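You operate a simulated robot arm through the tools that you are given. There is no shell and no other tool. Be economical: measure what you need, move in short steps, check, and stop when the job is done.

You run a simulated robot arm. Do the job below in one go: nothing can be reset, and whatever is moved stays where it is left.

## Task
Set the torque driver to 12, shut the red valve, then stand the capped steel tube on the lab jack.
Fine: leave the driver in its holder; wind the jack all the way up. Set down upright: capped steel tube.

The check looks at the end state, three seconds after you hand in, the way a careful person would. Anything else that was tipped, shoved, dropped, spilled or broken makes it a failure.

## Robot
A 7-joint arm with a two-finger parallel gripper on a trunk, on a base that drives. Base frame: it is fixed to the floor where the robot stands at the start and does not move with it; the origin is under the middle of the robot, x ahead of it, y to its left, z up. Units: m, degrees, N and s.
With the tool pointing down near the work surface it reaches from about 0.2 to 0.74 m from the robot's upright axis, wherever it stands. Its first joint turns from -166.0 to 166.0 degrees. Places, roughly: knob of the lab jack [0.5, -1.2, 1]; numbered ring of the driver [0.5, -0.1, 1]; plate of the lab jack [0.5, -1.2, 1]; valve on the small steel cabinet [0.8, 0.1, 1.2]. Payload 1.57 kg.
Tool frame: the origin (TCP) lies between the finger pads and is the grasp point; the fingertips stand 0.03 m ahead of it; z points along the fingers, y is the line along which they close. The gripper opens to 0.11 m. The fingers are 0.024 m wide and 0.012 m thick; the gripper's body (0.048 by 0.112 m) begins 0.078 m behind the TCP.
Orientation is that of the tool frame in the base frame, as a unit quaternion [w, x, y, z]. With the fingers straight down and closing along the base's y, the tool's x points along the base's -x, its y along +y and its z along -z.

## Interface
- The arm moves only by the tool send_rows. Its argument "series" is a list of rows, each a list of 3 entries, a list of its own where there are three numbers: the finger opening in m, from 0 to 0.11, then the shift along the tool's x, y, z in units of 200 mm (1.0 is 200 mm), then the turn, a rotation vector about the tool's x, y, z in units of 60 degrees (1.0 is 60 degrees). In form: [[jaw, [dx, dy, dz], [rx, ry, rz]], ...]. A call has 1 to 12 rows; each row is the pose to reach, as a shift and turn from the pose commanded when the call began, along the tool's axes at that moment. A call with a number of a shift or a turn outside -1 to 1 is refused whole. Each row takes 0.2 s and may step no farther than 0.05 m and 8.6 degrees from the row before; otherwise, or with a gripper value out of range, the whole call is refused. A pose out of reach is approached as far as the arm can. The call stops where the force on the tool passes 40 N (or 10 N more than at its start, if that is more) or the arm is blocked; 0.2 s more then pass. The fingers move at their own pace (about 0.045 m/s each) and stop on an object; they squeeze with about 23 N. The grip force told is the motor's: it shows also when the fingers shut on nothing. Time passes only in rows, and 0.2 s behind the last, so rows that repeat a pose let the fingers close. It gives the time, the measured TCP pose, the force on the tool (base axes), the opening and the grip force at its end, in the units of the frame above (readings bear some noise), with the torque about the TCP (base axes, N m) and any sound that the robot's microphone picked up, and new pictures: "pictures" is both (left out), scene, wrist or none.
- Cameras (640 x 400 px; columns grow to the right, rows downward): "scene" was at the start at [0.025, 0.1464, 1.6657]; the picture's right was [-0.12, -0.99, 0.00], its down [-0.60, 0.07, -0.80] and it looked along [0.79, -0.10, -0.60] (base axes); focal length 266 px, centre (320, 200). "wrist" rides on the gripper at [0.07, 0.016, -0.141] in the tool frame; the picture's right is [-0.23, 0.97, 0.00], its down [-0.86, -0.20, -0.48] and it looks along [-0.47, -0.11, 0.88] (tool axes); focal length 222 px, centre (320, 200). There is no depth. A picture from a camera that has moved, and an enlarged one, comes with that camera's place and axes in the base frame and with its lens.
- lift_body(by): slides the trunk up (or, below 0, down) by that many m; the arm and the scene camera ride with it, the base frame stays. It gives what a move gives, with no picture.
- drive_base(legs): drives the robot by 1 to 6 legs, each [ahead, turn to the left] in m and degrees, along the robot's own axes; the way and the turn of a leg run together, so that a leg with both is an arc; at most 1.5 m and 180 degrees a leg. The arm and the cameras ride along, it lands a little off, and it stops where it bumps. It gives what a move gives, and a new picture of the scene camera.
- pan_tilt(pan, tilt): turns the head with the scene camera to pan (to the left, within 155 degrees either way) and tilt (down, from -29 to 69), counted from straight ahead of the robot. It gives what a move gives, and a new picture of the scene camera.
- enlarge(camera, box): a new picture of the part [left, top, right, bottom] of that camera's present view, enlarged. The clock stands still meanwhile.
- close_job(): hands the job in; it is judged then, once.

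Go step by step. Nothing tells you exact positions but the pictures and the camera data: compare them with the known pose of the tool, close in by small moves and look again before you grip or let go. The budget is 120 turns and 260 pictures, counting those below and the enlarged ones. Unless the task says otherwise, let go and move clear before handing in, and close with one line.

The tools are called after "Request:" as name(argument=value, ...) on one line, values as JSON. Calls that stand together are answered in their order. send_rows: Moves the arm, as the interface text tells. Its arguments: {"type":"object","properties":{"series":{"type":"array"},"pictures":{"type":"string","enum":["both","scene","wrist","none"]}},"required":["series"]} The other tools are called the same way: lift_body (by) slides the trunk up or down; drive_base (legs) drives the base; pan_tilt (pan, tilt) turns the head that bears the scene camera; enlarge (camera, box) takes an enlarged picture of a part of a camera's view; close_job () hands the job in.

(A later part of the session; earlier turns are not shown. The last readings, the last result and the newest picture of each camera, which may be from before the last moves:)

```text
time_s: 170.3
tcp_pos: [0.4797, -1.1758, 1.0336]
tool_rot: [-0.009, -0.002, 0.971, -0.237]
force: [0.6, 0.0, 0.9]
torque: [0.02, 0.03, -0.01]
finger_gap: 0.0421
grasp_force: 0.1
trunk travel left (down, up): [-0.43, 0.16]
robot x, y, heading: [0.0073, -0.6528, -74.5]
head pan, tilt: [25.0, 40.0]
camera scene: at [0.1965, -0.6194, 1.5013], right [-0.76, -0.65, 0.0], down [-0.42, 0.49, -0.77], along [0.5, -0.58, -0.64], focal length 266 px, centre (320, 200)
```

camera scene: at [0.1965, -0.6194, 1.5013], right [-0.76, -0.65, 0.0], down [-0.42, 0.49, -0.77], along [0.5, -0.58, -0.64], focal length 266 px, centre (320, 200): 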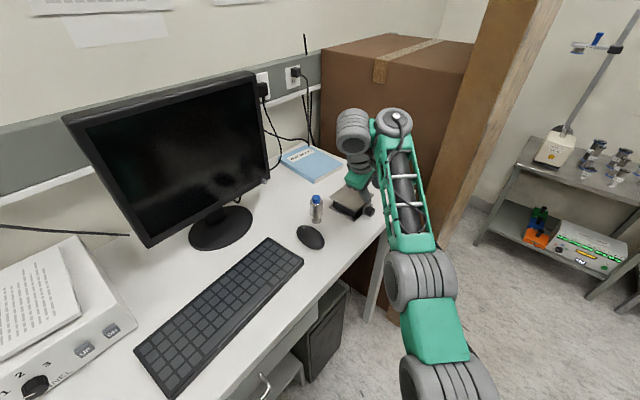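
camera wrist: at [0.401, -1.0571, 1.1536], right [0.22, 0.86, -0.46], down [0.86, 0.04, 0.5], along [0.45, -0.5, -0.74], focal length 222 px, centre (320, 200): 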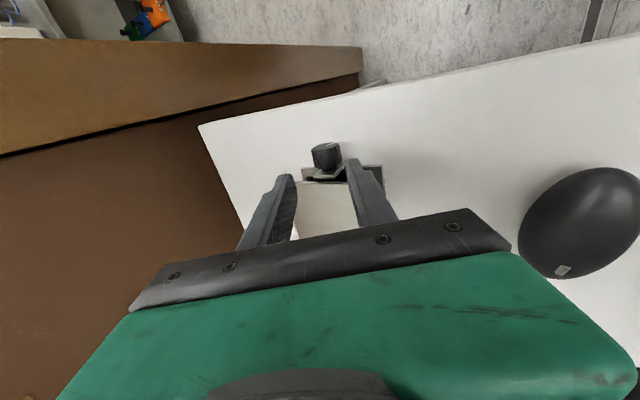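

Request:
send_rows(series=[[0.038, [0.04, 0.1, -0.05], [0, 0, 0]], [0.038, [0.083, 0.21, -0.05], [0, 0, 0]], [0.038, [0.083, 0.21, 0.05], [0, 0, 0]]], pictures="wrist")

Request:
enlarge(camera="wrist", box=[240, 110, 400, 210])

Request:
enlarge(camera="scene", box=[310, 160, 406, 220])

```text
time_s: 171.3
tcp_pos: [0.4951, -1.1609, 1.0259]
tool_rot: [-0.002, 0.0, 0.969, -0.245]
force: [-6.7, 7.8, 16.7]
torque: [0.5, 0.23, 0.09]
finger_gap: 0.0371
grasp_force: 0.0
out of reach, approached as far as the arm can: row 1, 2, 3
trunk travel left (down, up): [-0.43, 0.16]
robot x, y, heading: [0.0079, -0.6541, -74.5]
head pan, tilt: [25.0, 40.0]
stopped in row 3: the force on the tool passed its limit at 45 N (the readings are from after the stop); the commanded pose is now the measured one
camera wrist: at [0.4255, -1.079, 1.1423], right [0.23, 0.86, -0.47], down [0.86, 0.05, 0.51], along [0.46, -0.51, -0.72], focal length 222 px, centre (320, 200)
```

wrist: 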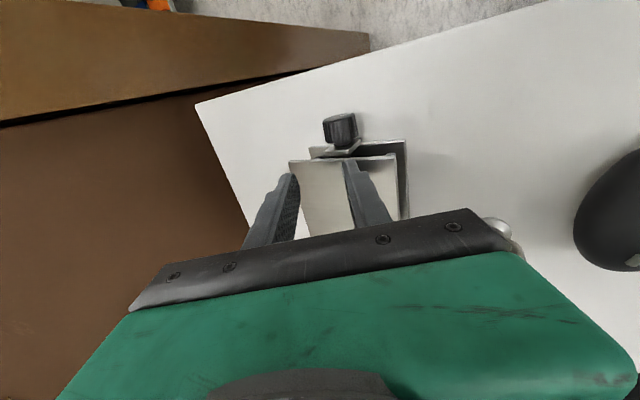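

```text
4.00 times, centred on (320, 160) of wrist
camera zoom: at [0.4255, -1.079, 1.1423], right [0.23, 0.86, -0.47], down [0.86, 0.05, 0.51], along [0.46, -0.51, -0.72], focal length 888 px, centre (320, 360)
```

zoom: 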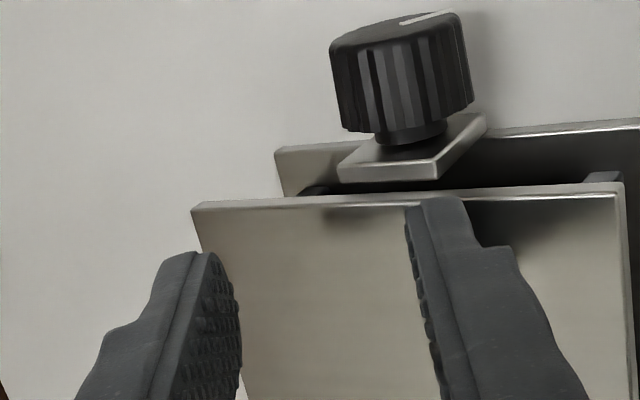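

```text
6.67 times, centred on (358, 190) of scene
camera zoom: at [0.1938, -0.6162, 1.5017], right [-0.76, -0.65, 0.0], down [-0.42, 0.49, -0.77], along [0.5, -0.58, -0.64], focal length 1770 px, centre (67, 267)
```

zoom: 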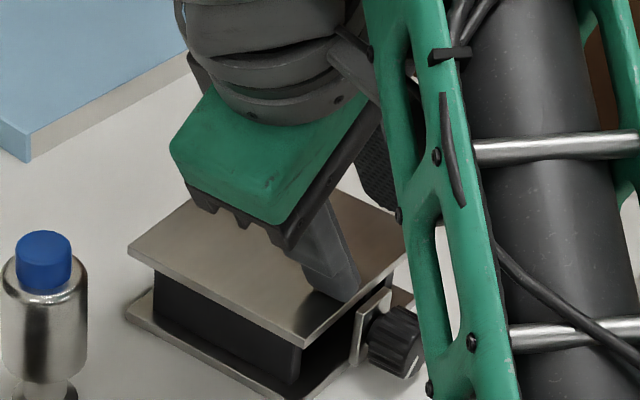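

Coming closer made it worse (the wrist folds too much), and the finger touched the plate. Lifting off, then backing the base out instead.

Request:
send_rows(series=[[0.038, [0, 0, -0.1], [0, 0, 0]], [0.038, [0, 0, -0.2], [0, 0, 0]]], pictures="none")

Request:
drive_base(legs=[[-0.1, 0]])

Request:
enlarge(camera="wrist", box=[200, 90, 440, 240])

```text
time_s: 171.9
tcp_pos: [0.4983, -1.1416, 1.0558]
tool_rot: [-0.007, 0.0, 0.97, -0.242]
force: [0.8, 0.2, 0.3]
torque: [-0.01, 0.0, 0.0]
finger_gap: 0.0378
grasp_force: 0.0
trunk travel left (down, up): [-0.43, 0.16]
robot x, y, heading: [0.0073, -0.6581, -74.2]
head pan, tilt: [25.0, 40.0]
```

```text
time_s: 173.0
tcp_pos: [0.4698, -1.0496, 1.057]
tool_rot: [-0.007, 0.001, 0.97, -0.243]
force: [0.5, -0.6, -0.8]
torque: [0.02, -0.01, -0.01]
finger_gap: 0.0381
grasp_force: 0.1
trunk travel left (down, up): [-0.43, 0.16]
robot x, y, heading: [-0.018, -0.5618, -74.7]
head pan, tilt: [25.0, 40.0]
camera scene: at [0.17, -0.5246, 1.5014], right [-0.76, -0.65, 0.0], down [-0.42, 0.49, -0.77], along [0.5, -0.58, -0.64], focal length 266 px, centre (320, 200)
```

scene: 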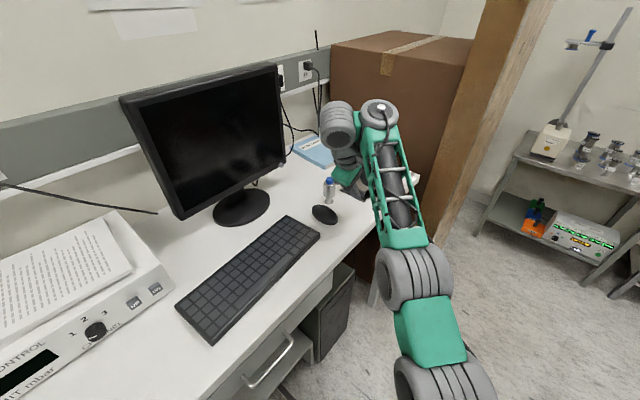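

```text
2.67 times, centred on (320, 165) of wrist
camera zoom: at [0.4018, -0.9693, 1.1737], right [0.23, 0.86, -0.46], down [0.86, 0.04, 0.51], along [0.45, -0.51, -0.73], focal length 592 px, centre (320, 293)
```

zoom: 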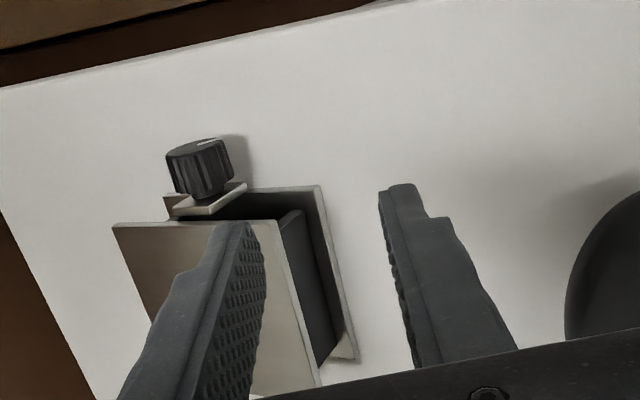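

Jack hasn't moved. With more distance, trying the standoff again from here.

Request:
send_rows(series=[[0.038, [0.03, -0.18, 0.1], [0, 0, 0]], [0.038, [0.034, -0.37, 0.198], [0, 0, 0]], [0.038, [0.034, -0.33, 0.27], [0, 0, 0]], [0.038, [0.034, -0.29, 0.348], [0, 0, 0]]], pictures="none")

Request:
enlarge(camera="wrist", box=[240, 110, 400, 210])

Request:
enlarge(camera="scene", box=[310, 150, 422, 220])

```text
time_s: 174.0
tcp_pos: [0.4378, -1.1078, 1.0339]
tool_rot: [-0.007, 0.001, 0.97, -0.242]
force: [-0.4, 1.8, 0.6]
torque: [-0.01, 0.03, 0.0]
finger_gap: 0.0381
grasp_force: 0.1
out of reach, approached as far as the arm can: row 1, 2, 3, 4
trunk travel left (down, up): [-0.43, 0.16]
robot x, y, heading: [-0.0185, -0.5646, -74.4]
head pan, tilt: [25.0, 40.0]
```

```text
4.00 times, centred on (320, 160) of wrist
camera zoom: at [0.3697, -1.0258, 1.1516], right [0.23, 0.86, -0.46], down [0.86, 0.04, 0.5], along [0.45, -0.51, -0.73], focal length 888 px, centre (320, 360)
```

zoom: 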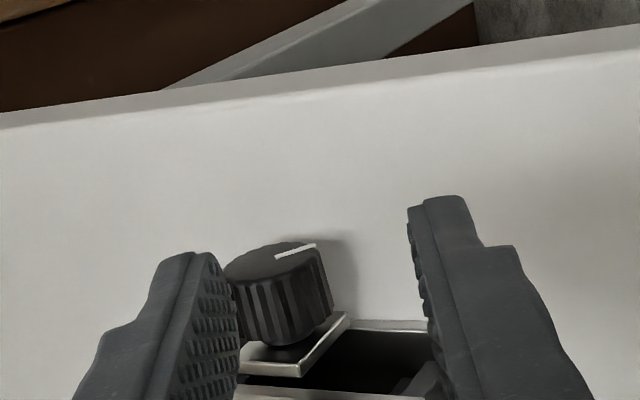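

```text
5.71 times, centred on (366, 185) of scene
camera zoom: at [0.1703, -0.5247, 1.5013], right [-0.76, -0.65, 0.0], down [-0.42, 0.49, -0.77], along [0.5, -0.58, -0.64], focal length 1517 px, centre (57, 286)
```

zoom: 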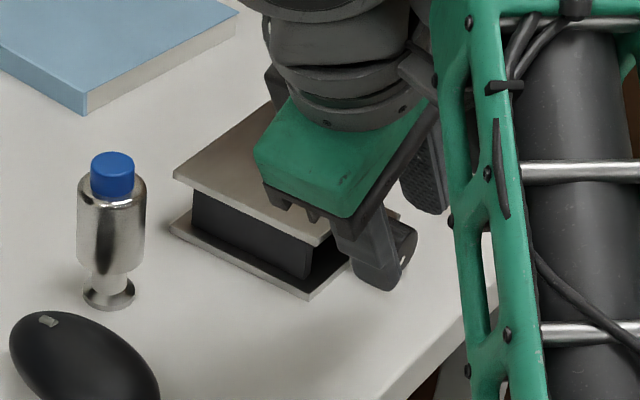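

I suspect the hand yaw is at the wrist-roll limit from this stance (−74° from rest). I'll raise, untilt, and roll the hand +180° so the wrist is mid-range.

Request:
send_rows(series=[[0.038, [0.1, 0, -0.15], [-0.1, 0, 0]], [0.038, [0.2, 0, -0.3], [-0.2, 0, 0]], [0.038, [0.3, 0, -0.45], [-0.33, 0, 0]], [0.038, [0.4, 0, -0.6], [-0.47, 0, 0]]], pictures="none")

Request:
send_rows(series=[[0.038, [0, 0, 0], [0, 0, 0.14]], [0.038, [0, 0, 0], [0, 0, 0.28]], [0.038, [0, 0, 0], [0, 0, 0.42]], [0.038, [0, 0, 0], [0, 0, 0.56]], [0.038, [0, 0, 0], [0, 0, 0.7]], [0.038, [0, 0, 0], [0, 0, 0.84]], [0.038, [0, 0, 0], [0, 0, 0.98]]], pictures="none")

Request:
send_rows(series=[[0.038, [0, 0, 0], [0, 0, 0.14]], [0.038, [0, 0, 0], [0, 0, 0.28]], [0.038, [0, 0, 0], [0, 0, 0.42]], [0.038, [0, 0, 0], [0, 0, 0.56]], [0.038, [0, 0, 0], [0, 0, 0.7]], [0.038, [0, 0, 0], [0, 0, 0.84]], [0.038, [0, 0, 0], [0, 0, 0.98]]], pictures="none")

Request:
send_rows(series=[[0.038, [0, 0, 0], [0, 0, 0.14]], [0.038, [0, 0, 0], [0, 0, 0.28]], [0.038, [0, 0, 0], [0, 0, 0.42]], [0.038, [0, 0, 0], [0, 0, 0.56]], [0.038, [0, 0, 0], [0, 0, 0.7]], [0.038, [0, 0, 0], [0, 0, 0.84]], [0.038, [0, 0, 0], [0, 0, 0.98]]], pictures="both")

```text
time_s: 175.0
tcp_pos: [0.3582, -1.05, 1.1405]
tool_rot: [-0.008, 0.002, 1.0, 0.003]
force: [-0.6, -0.7, -0.5]
torque: [0.08, -0.05, 0.03]
finger_gap: 0.0381
grasp_force: 0.0
trunk travel left (down, up): [-0.43, 0.16]
robot x, y, heading: [-0.0202, -0.5642, -74.5]
head pan, tilt: [25.0, 40.0]
```

```text
time_s: 176.6
tcp_pos: [0.3577, -1.0492, 1.1407]
tool_rot: [-0.006, 0.493, 0.87, -0.002]
force: [0.2, 0.7, -0.4]
torque: [0.0, 0.0, 0.01]
finger_gap: 0.0379
grasp_force: 0.0
trunk travel left (down, up): [-0.43, 0.16]
robot x, y, heading: [-0.0142, -0.5592, -74.3]
head pan, tilt: [25.0, 40.0]
```

```text
time_s: 178.2
tcp_pos: [0.3584, -1.0494, 1.1403]
tool_rot: [-0.004, 0.857, 0.515, -0.005]
force: [1.1, -0.1, -1.0]
torque: [0.02, 0.02, 0.01]
finger_gap: 0.038
grasp_force: 0.1
trunk travel left (down, up): [-0.43, 0.16]
robot x, y, heading: [-0.0158, -0.5663, -74.5]
head pan, tilt: [25.0, 40.0]
```

```text
time_s: 179.8
tcp_pos: [0.3586, -1.0488, 1.1407]
tool_rot: [-0.001, 1.0, 0.027, -0.007]
force: [-0.4, 0.3, 0.0]
torque: [-0.05, -0.01, 0.0]
finger_gap: 0.0378
grasp_force: 0.0
trunk travel left (down, up): [-0.43, 0.16]
robot x, y, heading: [-0.0167, -0.5588, -74.6]
head pan, tilt: [25.0, 40.0]
camera scene: at [0.17, -0.5248, 1.5013], right [-0.76, -0.65, 0.0], down [-0.42, 0.49, -0.77], along [0.5, -0.58, -0.64], focal length 266 px, centre (320, 200)
camera wrist: at [0.43, -1.0629, 1.2809], right [-0.17, -0.98, 0.0], down [-0.86, 0.15, 0.49], along [-0.48, 0.09, -0.87], focal length 222 px, centre (320, 200)
```

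scene: 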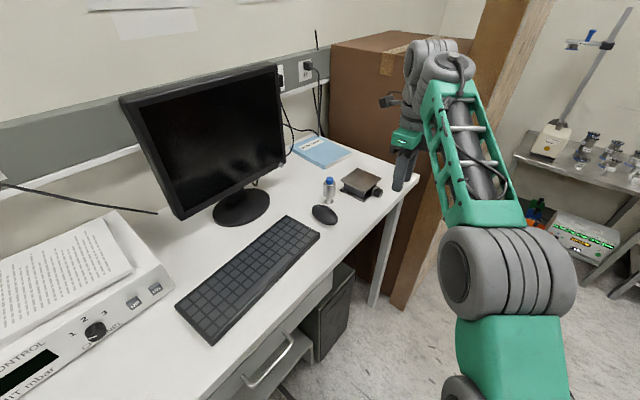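
wrist: 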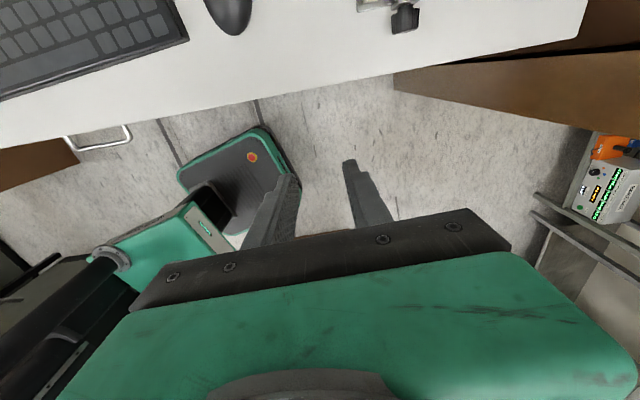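

Request:
drive_base(legs=[[0.08, 0]])

```text
time_s: 180.9
tcp_pos: [0.3801, -1.1242, 1.14]
tool_rot: [-0.002, 1.0, 0.03, -0.007]
force: [-0.2, 0.1, -0.2]
torque: [0.04, -0.02, -0.03]
finger_gap: 0.038
grasp_force: 0.0
trunk travel left (down, up): [-0.43, 0.16]
robot x, y, heading: [0.0058, -0.6371, -74.2]
head pan, tilt: [25.0, 40.0]
camera scene: at [0.191, -0.6003, 1.5013], right [-0.76, -0.65, 0.0], down [-0.42, 0.49, -0.77], along [0.5, -0.58, -0.64], focal length 266 px, centre (320, 200)
```

scene: 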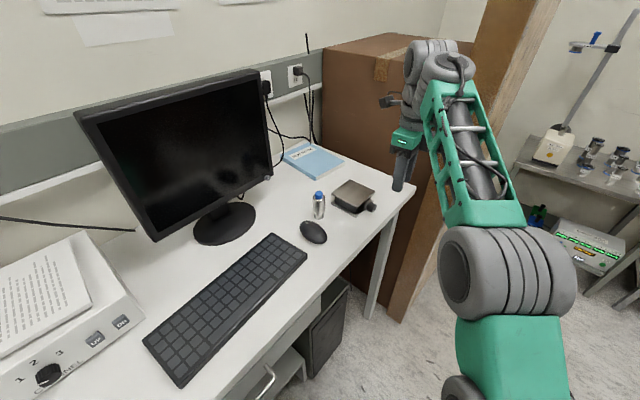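

Request:
send_rows(series=[[0.038, [0.15, 0.02, 0.1], [-0.1, 0, 0.02]], [0.038, [0.3, 0.04, 0.2], [-0.2, 0, 0.04]], [0.038, [0.42, 0.07, 0.32], [-0.3, 0, 0.057]], [0.038, [0.42, 0.07, 0.45], [-0.4, 0, 0.057]], [0.038, [0.42, 0.07, 0.58], [-0.467, 0, 0.057]]], pictures="none")

Request:
enlarge(camera="wrist", box=[240, 110, 400, 210])

Request:
enlarge(camera="scene", box=[300, 150, 412, 220])

```text
time_s: 182.1
tcp_pos: [0.4727, -1.1431, 1.0911]
tool_rot: [0.174, 0.985, 0.006, -0.012]
force: [-0.4, -0.2, 0.1]
torque: [-0.02, -0.05, -0.04]
finger_gap: 0.0381
grasp_force: 0.0
out of reach, approached as far as the arm can: row 3, 4, 5
trunk travel left (down, up): [-0.43, 0.16]
robot x, y, heading: [0.005, -0.6367, -74.5]
head pan, tilt: [25.0, 40.0]
```

```text
4.00 times, centred on (320, 160) of wrist
camera zoom: at [0.545, -1.11, 1.2271], right [-0.21, -0.92, 0.34], down [-0.85, 0.34, 0.4], along [-0.49, -0.2, -0.85], focal length 888 px, centre (320, 360)
```

zoom: 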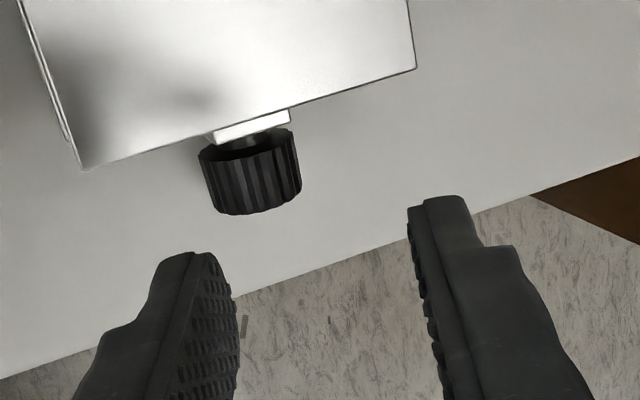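

```text
5.71 times, centred on (356, 185) of scene
camera zoom: at [0.1905, -0.5993, 1.5014], right [-0.76, -0.65, 0.0], down [-0.42, 0.49, -0.77], along [0.5, -0.58, -0.64], focal length 1517 px, centre (114, 286)
```

zoom: 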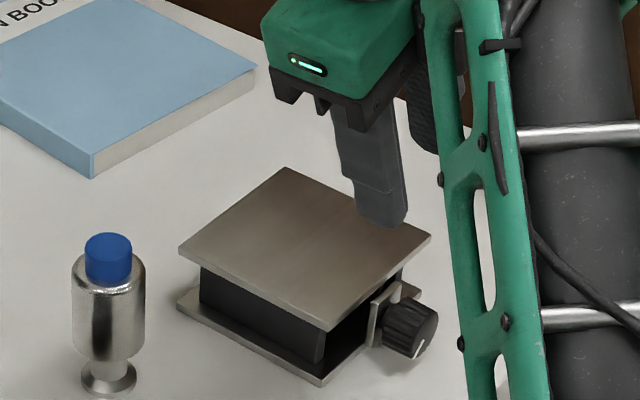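

The vertical pose has a narrow reach band here. Instead I'll come at the knob pitched about 45° down from the front (hand heading +x), which this stance should allow: first untilt and back off, then pitch.

Request:
send_rows(series=[[0.038, [-0.15, 0.04, -0.05], [0.11, 0, 0]], [0.038, [-0.25, 0.08, -0.05], [0.22, 0, 0]], [0.038, [-0.35, 0.12, -0.05], [0.333, 0, 0]]], pictures="none")

Request:
send_rows(series=[[0.038, [-0.05, 0, 0], [0, 0.125, 0]], [0.038, [-0.1, 0, 0], [0, 0.25, 0]], [0.038, [-0.1, 0, 0], [0, 0.375, 0]], [0.038, [-0.1, 0, 0], [0, 0.5, 0]], [0.038, [-0.1, 0, 0], [0, 0.625, 0]], [0.038, [-0.1, 0, 0], [0, 0.75, 0]]], pictures="both")

```text
time_s: 182.9
tcp_pos: [0.3998, -1.1594, 1.1084]
tool_rot: [-0.001, 1.0, 0.004, -0.012]
force: [0.0, 0.3, -0.2]
torque: [0.01, 0.03, 0.0]
finger_gap: 0.0379
grasp_force: 0.0
out of reach, approached as far as the arm can: row 1, 2, 3
trunk travel left (down, up): [-0.43, 0.16]
robot x, y, heading: [0.0014, -0.6372, -74.6]
head pan, tilt: [25.0, 40.0]
```

```text
time_s: 184.3
tcp_pos: [0.4334, -1.1782, 1.1258]
tool_rot: [0.029, 0.952, -0.006, 0.305]
force: [0.6, 0.5, -0.4]
torque: [-0.01, 0.09, -0.01]
finger_gap: 0.0382
grasp_force: 0.0
out of reach, approached as far as the arm can: row 1, 2, 3, 4, 5, 6
trunk travel left (down, up): [-0.43, 0.16]
robot x, y, heading: [0.0038, -0.635, -74.1]
head pan, tilt: [25.0, 40.0]
camera scene: at [0.1943, -0.6, 1.5008], right [-0.76, -0.65, 0.0], down [-0.42, 0.49, -0.76], along [0.5, -0.58, -0.64], focal length 266 px, centre (320, 200)
camera wrist: at [0.4064, -1.1862, 1.2826], right [-0.21, -0.97, -0.08], down [-0.97, 0.22, -0.12], along [0.14, 0.05, -0.99], focal length 222 px, centre (320, 200)
```

scene: 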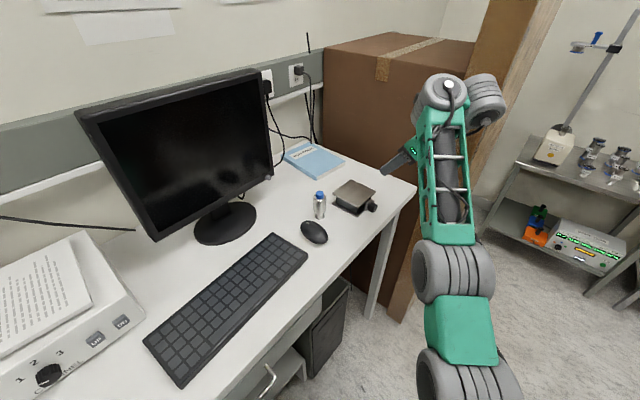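
wrist: 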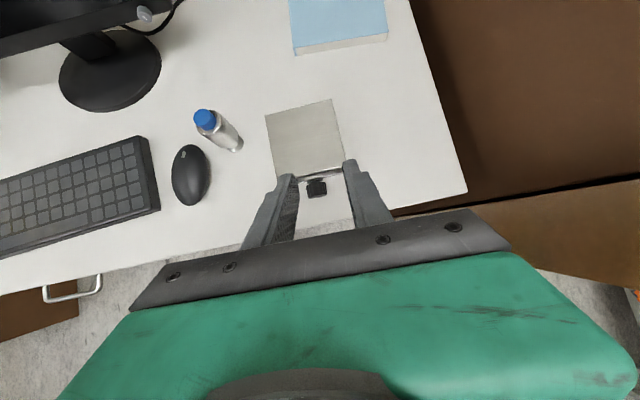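

I'll return to the stance that worked for horizontal poses, (−0.10, −0.774) at −34°. Retracting, unrolling the wrist by 140°, and driving.

Request:
send_rows(series=[[0.038, [-0.1, 0, -0.1], [0, -0.1, 0]], [0.038, [-0.2, 0, -0.25], [0, -0.2, 0]], [0.038, [-0.3, -0.05, -0.4], [0, -0.3, 0]], [0.038, [-0.4, -0.15, -0.5], [0, -0.42, 0]], [0.038, [-0.5, -0.3, -0.55], [0, -0.54, 0]], [0.038, [-0.55, -0.5, -0.55], [0, -0.59, 0]]], pictures="none")

Request:
send_rows(series=[[0.038, [0, 0, 0], [0, 0, -0.14]], [0.038, [0, 0, 0], [0, 0, -0.28]], [0.038, [0, 0, 0], [0, 0, -0.42]], [0.038, [0, 0, 0], [0, 0, -0.56]], [0.038, [0, 0, 0], [0, 0, -0.7]], [0.038, [0, 0, 0], [0, 0, -0.84]], [0.038, [0, 0, 0], [0, 0, -0.98]]], pictures="none")

Request:
send_rows(series=[[0.038, [0, 0, 0], [0, 0, -0.14]], [0.038, [0, 0, 0], [0, 0, -0.28]], [0.038, [0, 0, 0], [0, 0, -0.42]], [0.038, [0, 0, 0], [0, 0, -0.56]], [0.038, [0, 0, 0], [0, 0, -0.7]], [0.038, [0, 0, 0], [0, 0, -0.84]], [0.038, [0, 0, 0], [0, 0, -0.98]]], pictures="scene")

```text
time_s: 185.7
tcp_pos: [0.2802, -1.0742, 1.1471]
tool_rot: [0.025, 0.999, -0.025, 0.004]
force: [1.8, 1.3, -0.8]
torque: [-0.23, 0.13, 0.04]
finger_gap: 0.0379
grasp_force: 0.1
trunk travel left (down, up): [-0.43, 0.16]
robot x, y, heading: [0.0076, -0.638, -74.4]
head pan, tilt: [25.0, 40.0]
```

```text
time_s: 187.3
tcp_pos: [0.2781, -1.0723, 1.1483]
tool_rot: [0.025, 0.878, 0.479, -0.01]
force: [0.6, 0.5, -0.6]
torque: [0.02, 0.03, 0.02]
finger_gap: 0.0381
grasp_force: 0.0
trunk travel left (down, up): [-0.43, 0.16]
robot x, y, heading: [0.0014, -0.6359, -74.8]
head pan, tilt: [25.0, 40.0]
```

```text
time_s: 188.9
tcp_pos: [0.279, -1.0725, 1.1479]
tool_rot: [0.016, 0.531, 0.847, -0.02]
force: [0.4, -0.4, 0.1]
torque: [0.01, 0.01, 0.0]
finger_gap: 0.0377
grasp_force: 0.1
trunk travel left (down, up): [-0.43, 0.16]
robot x, y, heading: [0.0029, -0.6343, -74.5]
head pan, tilt: [25.0, 40.0]
camera scene: at [0.1908, -0.5998, 1.5013], right [-0.76, -0.65, 0.0], down [-0.42, 0.49, -0.77], along [0.5, -0.58, -0.64], focal length 266 px, centre (320, 200)
```

scene: 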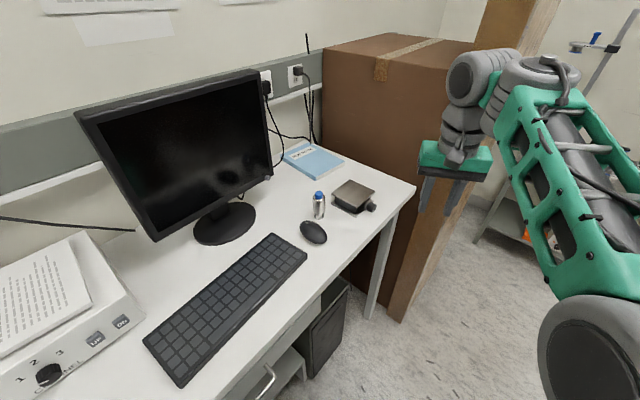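

Request:
drive_base(legs=[[0, -53], [0.175, 0], [0, 93.5]])

Request:
lift_body(by=0.08)

Request:
pan_tilt(pan=-15, tilt=45)

```text
time_s: 196.6
tcp_pos: [0.3831, -0.9472, 1.1474]
tool_rot: [0.022, 0.228, 0.973, -0.014]
force: [-0.1, -0.2, 1.3]
torque: [-0.04, 0.0, 0.0]
finger_gap: 0.0381
grasp_force: 0.1
trunk travel left (down, up): [-0.43, 0.16]
robot x, y, heading: [-0.101, -0.7702, -36.5]
head pan, tilt: [25.0, 40.0]
camera scene: at [0.0243, -0.628, 1.5013], right [-0.2, -0.98, 0.0], down [-0.63, 0.13, -0.77], along [0.75, -0.15, -0.64], focal length 266 px, centre (320, 200)
```

scene: 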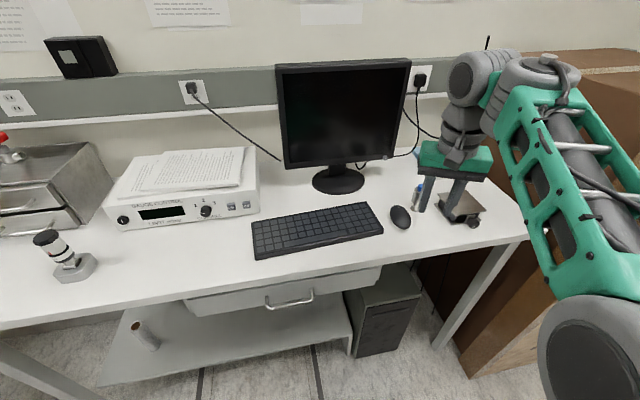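

```text
time_s: 197.8
tcp_pos: [0.3826, -0.947, 1.2268]
tool_rot: [0.022, 0.227, 0.974, -0.014]
force: [-0.9, -0.4, -0.1]
torque: [0.0, 0.03, 0.0]
finger_gap: 0.0382
grasp_force: 0.1
trunk travel left (down, up): [-0.51, 0.08]
robot x, y, heading: [-0.1004, -0.7711, -36.2]
head pan, tilt: [25.0, 40.0]
```

```text
time_s: 198.8
tcp_pos: [0.3829, -0.9478, 1.2273]
tool_rot: [0.023, 0.226, 0.974, -0.014]
force: [-0.6, 0.4, 0.4]
torque: [0.0, 0.0, -0.01]
finger_gap: 0.038
grasp_force: 0.1
trunk travel left (down, up): [-0.51, 0.08]
robot x, y, heading: [-0.1012, -0.7744, -36.5]
head pan, tilt: [-15.0, 45.0]
camera scene: at [-0.0083, -0.6747, 1.5741], right [-0.78, -0.62, 0.0], down [-0.44, 0.55, -0.71], along [0.44, -0.55, -0.71], focal length 266 px, centre (320, 200)
```

scene: 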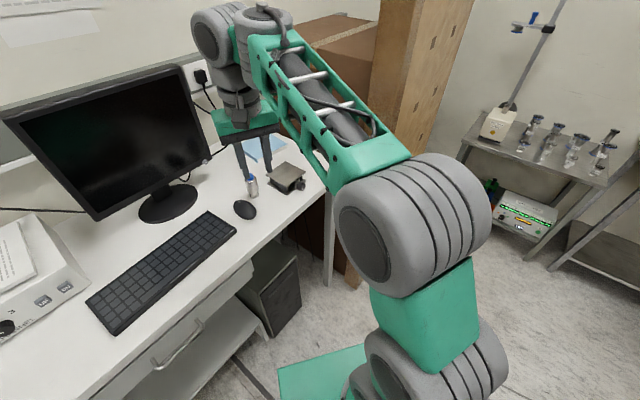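

Good stance. Yawing to +x, then pitching to 45° at a standoff in front of and above the knob.

Request:
send_rows(series=[[0.045, [-0.06, -0.17, 0.08], [0, 0, -0.11]], [0.045, [-0.12, -0.34, 0.16], [0, 0, -0.22]], [0.045, [-0.18, -0.5, 0.24], [0, 0, -0.33]], [0.045, [-0.23, -0.66, 0.31], [0, 0, -0.438]], [0.045, [-0.277, -0.82, 0.385], [0, 0, -0.438]]], pictures="none")

Request:
send_rows(series=[[0.045, [0, -0.04, 0.08], [0, -0.125, 0]], [0.045, [0, -0.08, 0.16], [0, -0.25, 0]], [0.045, [-0.05, -0.12, 0.3], [0, -0.375, 0]], [0.045, [-0.1, -0.16, 0.42], [0, -0.5, 0]], [0.045, [-0.15, -0.2, 0.53], [0, -0.625, 0]], [0.045, [-0.2, -0.23, 0.625], [0, -0.75, 0]]], pictures="none")

Request:
enlarge(camera="wrist", box=[240, 90, 400, 190])

Request:
enlarge(camera="scene", box=[240, 140, 352, 210])

```text
time_s: 200.0
tcp_pos: [0.3615, -1.1233, 1.1569]
tool_rot: [0.018, -0.001, 1.0, -0.019]
force: [-0.3, -0.1, 0.0]
torque: [0.0, 0.0, -0.03]
finger_gap: 0.045
grasp_force: 0.1
trunk travel left (down, up): [-0.51, 0.08]
robot x, y, heading: [-0.0996, -0.7719, -36.3]
head pan, tilt: [-15.0, 45.0]
```

```text
time_s: 201.4
tcp_pos: [0.4053, -1.1735, 1.037]
tool_rot: [0.4, -0.007, 0.916, -0.018]
force: [0.6, 0.7, -0.4]
torque: [-0.01, 0.0, -0.01]
finger_gap: 0.0449
grasp_force: 0.0
trunk travel left (down, up): [-0.51, 0.08]
robot x, y, heading: [-0.0988, -0.7712, -36.6]
head pan, tilt: [-15.0, 45.0]
```

```text
4.00 times, centred on (320, 140) of wrist
camera zoom: at [0.2543, -1.156, 1.0811], right [0.15, 0.98, 0.13], down [0.23, -0.16, 0.96], along [0.96, -0.12, -0.25], focal length 888 px, centre (320, 440)
```

zoom: 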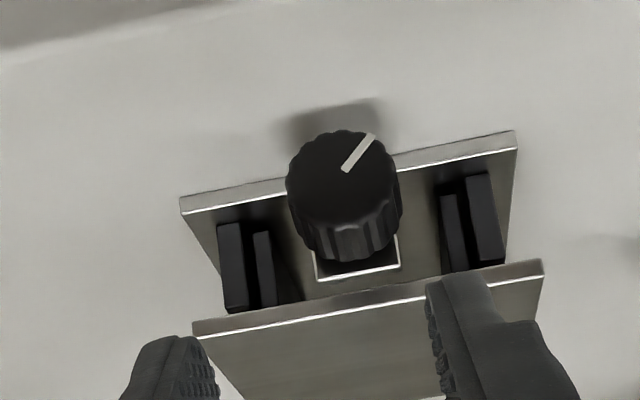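

```text
5.71 times, centred on (296, 175) of scene
camera zoom: at [-0.0084, -0.675, 1.5741], right [-0.78, -0.62, 0.0], down [-0.44, 0.55, -0.71], along [0.44, -0.55, -0.71], focal length 1517 px, centre (457, 343)
```

zoom: 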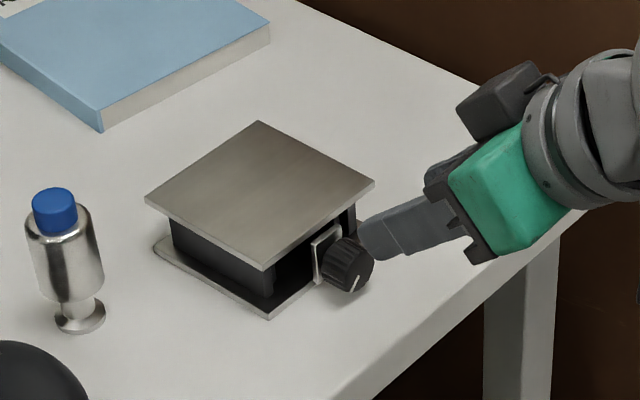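

Everything is reachable here, knob axis at (y −1.167, z 0.961). I'll roll 24° left about the knob axis and slide the fingers over it.

Request:
send_rows(series=[[0.037, [0.03, 0.04, 0.06], [0.09, 0, -0.098]], [0.037, [0.06, 0.09, 0.12], [0.18, 0, -0.195]], [0.037, [0.092, 0.13, 0.185], [0.272, 0, -0.293]], [0.037, [0.088, 0.107, 0.265], [0.272, 0, -0.293]], [0.037, [0.084, 0.084, 0.347], [0.272, 0, -0.293]]], pictures="none")

Request:
enlarge(camera="wrist", box=[240, 110, 400, 210])

Request:
enlarge(camera="scene", box=[260, 155, 340, 205])

```text
time_s: 202.6
tcp_pos: [0.4436, -1.1579, 0.9792]
tool_rot: [0.391, -0.09, 0.892, -0.209]
force: [-12.5, 6.2, 15.3]
torque: [0.42, 0.28, 0.24]
finger_gap: 0.0359
grasp_force: 0.1
trunk travel left (down, up): [-0.51, 0.08]
robot x, y, heading: [-0.1029, -0.7754, -36.4]
head pan, tilt: [-15.0, 45.0]
```

```text
4.00 times, centred on (320, 160) of wrist
camera zoom: at [0.2919, -1.1242, 1.0103], right [0.16, 0.95, -0.28], down [0.23, 0.25, 0.94], along [0.96, -0.21, -0.18], focal length 888 px, centre (320, 360)
```

zoom: 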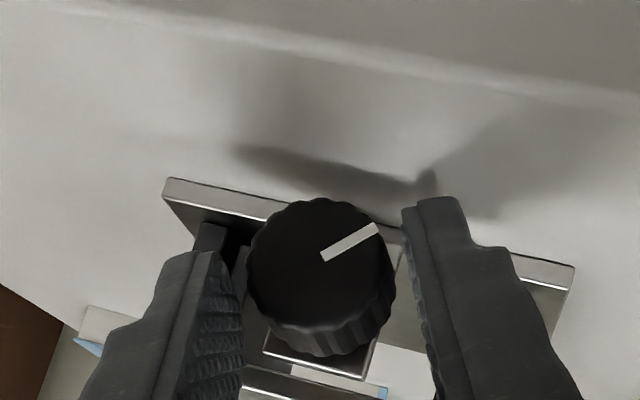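

```text
8.00 times, centred on (300, 180) of scene
camera zoom: at [-0.0115, -0.6731, 1.5746], right [-0.78, -0.62, 0.0], down [-0.44, 0.55, -0.71], along [0.44, -0.55, -0.71], focal length 2124 px, centre (480, 360)
```

zoom: 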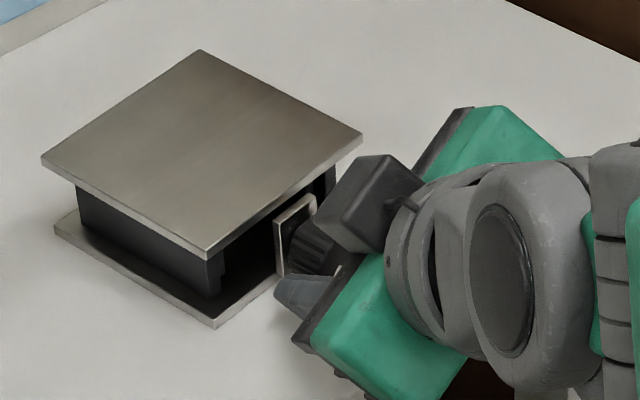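

The lower fingertip just touches the desk; closing lifts it. Closing and making a first test turn clockwise (46°).

Request:
send_rows(series=[[0.02, [0, 0, -0.01], [0, 0, 0]], [0.02, [0, 0, -0.01], [0, 0, 0]], [0.02, [0, 0, -0.005], [0, 0, 0]], [0.02, [0.003, -0.011, 0.0], [-0.087, 0, 0.094]], [0.02, [0.007, -0.021, 0.0], [-0.174, 0.001, 0.188]], [0.02, [0.01, -0.032, 0.0], [-0.26, 0.001, 0.282]], [0.02, [0.013, -0.043, 0.005], [-0.347, 0.001, 0.376]], [0.02, [0.017, -0.053, 0.01], [-0.434, 0.002, 0.47]], [0.02, [0.02, -0.064, 0.015], [-0.521, 0.002, 0.564]]], pictures="none")

Request:
enlarge(camera="wrist", box=[240, 110, 400, 210])

Request:
enlarge(camera="scene", box=[260, 155, 340, 205])

```text
time_s: 204.6
tcp_pos: [0.4434, -1.172, 0.9766]
tool_rot: [0.393, 0.07, 0.903, 0.159]
force: [-8.6, -8.3, 16.4]
torque: [-0.06, -0.61, -0.07]
finger_gap: 0.0294
grasp_force: 38.7
trunk travel left (down, up): [-0.51, 0.08]
robot x, y, heading: [-0.0993, -0.7728, -36.5]
head pan, tilt: [-15.0, 45.0]
```

```text
4.00 times, centred on (320, 160) of wrist
camera zoom: at [0.2923, -1.1723, 1.0242], right [0.16, 0.86, 0.49], down [0.23, -0.51, 0.83], along [0.96, -0.02, -0.28], focal length 888 px, centre (320, 360)
```

zoom: 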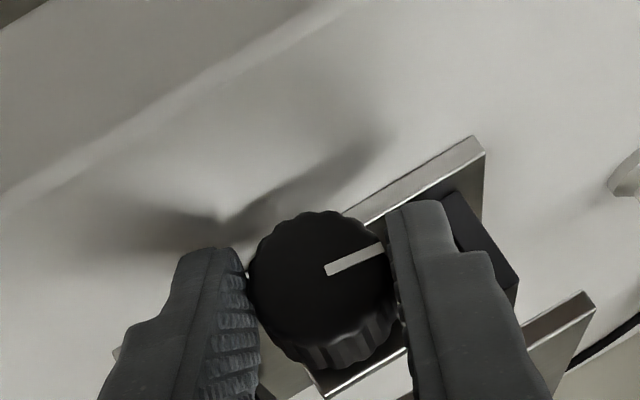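

```text
8.00 times, centred on (300, 180) of scene
camera zoom: at [-0.0109, -0.6748, 1.5743], right [-0.78, -0.62, 0.0], down [-0.44, 0.55, -0.71], along [0.44, -0.55, -0.71], focal length 2124 px, centre (480, 360)
```

zoom: 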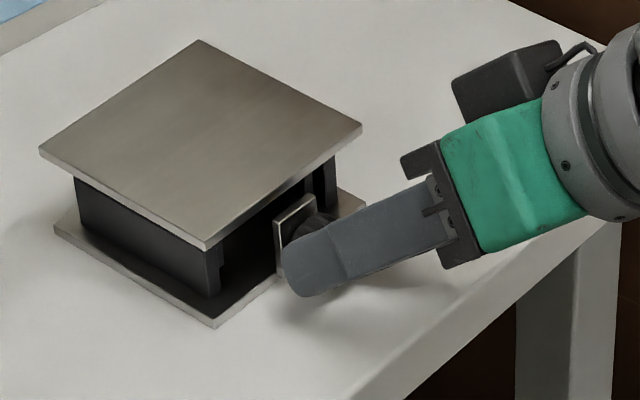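

It works: the knob turned, and the plate rose about 6 mm for 46° clockwise. Next bite: open, roll back 54°, close, and turn 62°.

Request:
send_rows(series=[[0.04, [0, 0, 0], [0, 0, 0]], [0.04, [0, 0, 0], [0, 0, 0]], [0.04, [-0.002, 0.011, -0.002], [0.088, 0, -0.094]], [0.04, [-0.004, 0.022, -0.004], [0.175, 0, -0.188]], [0.04, [-0.005, 0.034, -0.005], [0.263, 0, -0.282]], [0.04, [-0.003, 0.045, -0.003], [0.35, 0, -0.377]], [0.04, [0.004, 0.055, 0.003], [0.438, -0.001, -0.471]], [0.04, [0.01, 0.066, 0.009], [0.525, -0.001, -0.565]], [0.04, [0.017, 0.076, 0.015], [0.613, -0.001, -0.659]], [0.02, [0.017, 0.076, 0.015], [0.613, -0.001, -0.659]], [0.02, [0.017, 0.076, 0.015], [0.613, -0.001, -0.659]], [0.02, [0.017, 0.076, 0.015], [0.613, -0.001, -0.659]]], pictures="none")

Request:
send_rows(series=[[0.02, [0.001, -0.013, 0.001], [-0.088, 0, 0.0945]], [0.02, [0.002, -0.026, 0.002], [-0.175, 0, 0.189]], [0.02, [0.003, -0.039, 0.003], [-0.263, 0.001, 0.2835]], [0.02, [0.004, -0.052, 0.004], [-0.351, 0.001, 0.378]], [0.02, [0.008, -0.061, 0.008], [-0.439, 0.001, 0.4725]], [0.02, [0.013, -0.07, 0.012], [-0.527, 0.001, 0.567]], [0.02, [0.018, -0.08, 0.016], [-0.614, 0.002, 0.6615]], [0.02, [0.022, -0.089, 0.02], [-0.702, 0.002, 0.756]]], pictures="none")

Request:
enlarge(camera="wrist", box=[240, 110, 400, 210])

Request:
enlarge(camera="scene", box=[260, 155, 340, 205])

```text
time_s: 207.2
tcp_pos: [0.4455, -1.1541, 0.9786]
tool_rot: [0.382, -0.117, 0.876, -0.27]
force: [-3.1, 9.3, 11.5]
torque: [0.26, -0.15, -0.16]
finger_gap: 0.0299
grasp_force: 33.5
trunk travel left (down, up): [-0.51, 0.08]
robot x, y, heading: [-0.1023, -0.7734, -36.6]
head pan, tilt: [-15.0, 45.0]
```

```text
time_s: 209.0
tcp_pos: [0.4448, -1.1743, 0.9797]
tool_rot: [0.385, 0.099, 0.891, 0.221]
force: [-5.5, -1.9, -5.0]
torque: [-0.06, -0.5, 0.12]
finger_gap: 0.0296
grasp_force: 39.8
trunk travel left (down, up): [-0.51, 0.08]
robot x, y, heading: [-0.1003, -0.7714, -36.6]
head pan, tilt: [-15.0, 45.0]
```

```text
4.00 times, centred on (320, 160) of wrist
camera zoom: at [0.2934, -1.1824, 1.0273], right [0.16, 0.78, 0.6], down [0.23, -0.62, 0.75], along [0.96, 0.02, -0.28], focal length 888 px, centre (320, 360)
```

zoom: 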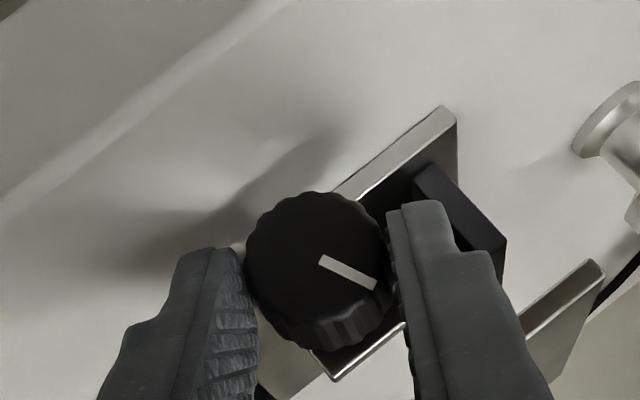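

```text
8.00 times, centred on (300, 180) of scene
camera zoom: at [-0.0087, -0.6753, 1.574], right [-0.78, -0.62, 0.0], down [-0.44, 0.55, -0.71], along [0.44, -0.55, -0.71], focal length 2124 px, centre (480, 360)
```

zoom: 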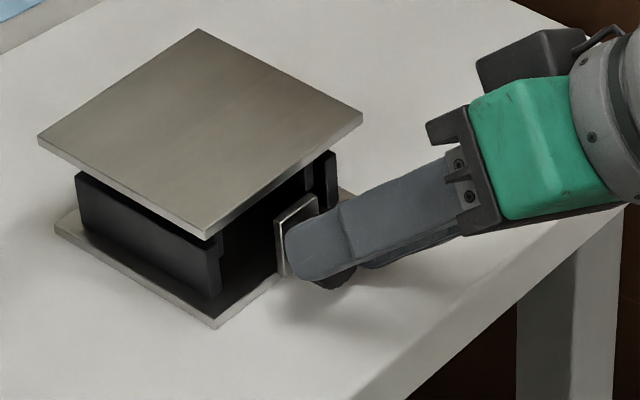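

The plate is rising (~1.2 cm per 100°) while the knob stays at its height. I'll chain two more bites of 56–58° with the knob centre fixed.

Request:
send_rows(series=[[0.038, [0.02, -0.014, 0.018], [0, 0, 0]], [0.038, [0.02, -0.014, 0.018], [0, 0, 0]], [0.038, [0.022, -0.001, 0.02], [0.094, 0, -0.101]], [0.038, [0.025, 0.011, 0.023], [0.188, 0, -0.202]], [0.038, [0.027, 0.024, 0.025], [0.282, 0, -0.303]], [0.038, [0.031, 0.034, 0.029], [0.375, 0, -0.405]], [0.038, [0.037, 0.043, 0.035], [0.469, 0, -0.506]], [0.038, [0.044, 0.052, 0.04], [0.563, 0, -0.607]], [0.038, [0.05, 0.061, 0.046], [0.657, 0, -0.708]], [0.02, [0.05, 0.061, 0.046], [0.657, 0, -0.708]], [0.02, [0.05, 0.061, 0.046], [0.657, 0, -0.708]], [0.02, [0.05, 0.061, 0.046], [0.657, 0, -0.708]]], pictures="none")

Request:
send_rows(series=[[0.02, [0.002, -0.012, 0.002], [-0.091, 0, 0.098]], [0.02, [0.005, -0.023, 0.004], [-0.181, 0, 0.195]], [0.02, [0.007, -0.035, 0.006], [-0.272, 0, 0.293]], [0.02, [0.011, -0.046, 0.01], [-0.362, 0, 0.39]], [0.02, [0.017, -0.055, 0.015], [-0.453, 0.001, 0.488]], [0.02, [0.023, -0.064, 0.021], [-0.543, 0.001, 0.585]], [0.02, [0.028, -0.073, 0.026], [-0.634, 0.001, 0.683]]], pictures="none")

Request:
send_rows(series=[[0.038, [0, 0, 0], [0, 0, 0]], [0.038, [0, 0, 0], [0, 0, 0]], [0.038, [0.002, 0.012, 0.002], [0.091, 0, -0.098]], [0.038, [0.005, 0.023, 0.004], [0.181, 0, -0.195]], [0.038, [0.007, 0.035, 0.006], [0.272, 0, -0.293]], [0.038, [0.011, 0.046, 0.01], [0.362, 0, -0.39]], [0.038, [0.017, 0.055, 0.015], [0.453, 0, -0.488]], [0.038, [0.023, 0.064, 0.021], [0.543, 0, -0.585]], [0.038, [0.029, 0.073, 0.026], [0.634, 0, -0.683]], [0.02, [0.029, 0.073, 0.026], [0.634, 0, -0.683]], [0.02, [0.029, 0.073, 0.026], [0.634, 0, -0.683]], [0.02, [0.029, 0.073, 0.026], [0.634, 0, -0.683]]], pictures="none")

Request:
send_rows(series=[[0.02, [0.002, -0.012, 0.002], [-0.091, 0, 0.098]], [0.02, [0.005, -0.023, 0.004], [-0.181, 0, 0.195]], [0.02, [0.007, -0.035, 0.006], [-0.272, 0, 0.293]], [0.02, [0.011, -0.046, 0.01], [-0.362, 0, 0.39]], [0.02, [0.017, -0.055, 0.015], [-0.453, 0.001, 0.488]], [0.02, [0.023, -0.064, 0.021], [-0.543, 0.001, 0.585]], [0.02, [0.028, -0.073, 0.026], [-0.634, 0.001, 0.683]]], pictures="none")

Request:
enlarge(camera="wrist", box=[240, 110, 400, 210])

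Request:
enlarge(camera="scene", box=[260, 155, 340, 205])

```text
time_s: 211.6
tcp_pos: [0.4478, -1.1582, 0.978]
tool_rot: [0.385, -0.104, 0.885, -0.241]
force: [-0.6, 5.5, 14.3]
torque: [0.16, -0.11, -0.12]
finger_gap: 0.0293
grasp_force: 34.7
trunk travel left (down, up): [-0.51, 0.08]
robot x, y, heading: [-0.1019, -0.7739, -36.5]
head pan, tilt: [-15.0, 45.0]
```

```text
time_s: 213.2
tcp_pos: [0.4473, -1.1734, 0.9779]
tool_rot: [0.389, 0.092, 0.894, 0.203]
force: [7.1, -5.1, 17.4]
torque: [0.03, -1.2, -0.08]
finger_gap: 0.0293
grasp_force: 38.9
trunk travel left (down, up): [-0.51, 0.08]
robot x, y, heading: [-0.1004, -0.7776, -36.6]
head pan, tilt: [-15.0, 45.0]
```

```text
time_s: 215.8
tcp_pos: [0.4445, -1.1567, 0.9766]
tool_rot: [0.385, -0.104, 0.885, -0.241]
force: [-2.1, 0.9, 17.4]
torque: [0.12, 0.14, 0.02]
finger_gap: 0.0298
grasp_force: 35.1
trunk travel left (down, up): [-0.51, 0.08]
robot x, y, heading: [-0.0977, -0.7742, -36.3]
head pan, tilt: [-15.0, 45.0]
```

```text
time_s: 217.4
tcp_pos: [0.4464, -1.1747, 0.9777]
tool_rot: [0.388, 0.091, 0.894, 0.204]
force: [1.9, -10.7, 16.0]
torque: [-0.06, -1.02, 0.14]
finger_gap: 0.0297
grasp_force: 39.1
trunk travel left (down, up): [-0.51, 0.08]
robot x, y, heading: [-0.1028, -0.7745, -36.4]
head pan, tilt: [-15.0, 45.0]
```

```text
4.00 times, centred on (320, 160) of wrist
camera zoom: at [0.2936, -1.1789, 1.0256], right [0.16, 0.8, 0.57], down [0.23, -0.6, 0.77], along [0.96, 0.01, -0.28], focal length 888 px, centre (320, 360)
```

zoom: 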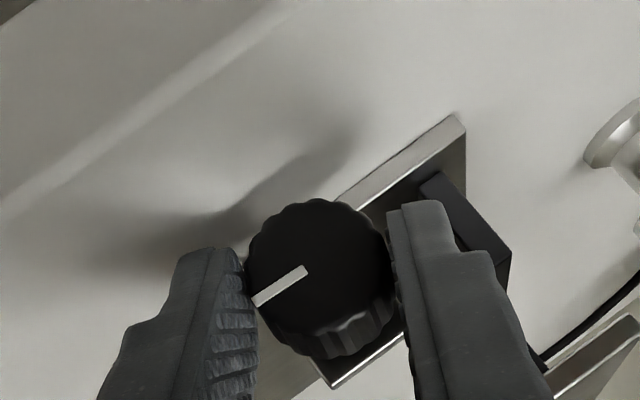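

```text
8.00 times, centred on (300, 180) of scene
camera zoom: at [-0.0097, -0.6753, 1.5742], right [-0.78, -0.62, 0.0], down [-0.44, 0.55, -0.71], along [0.44, -0.55, -0.71], focal length 2124 px, centre (480, 360)
```

zoom: 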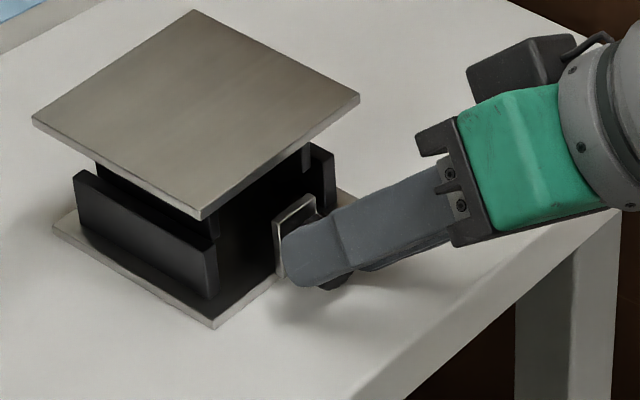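

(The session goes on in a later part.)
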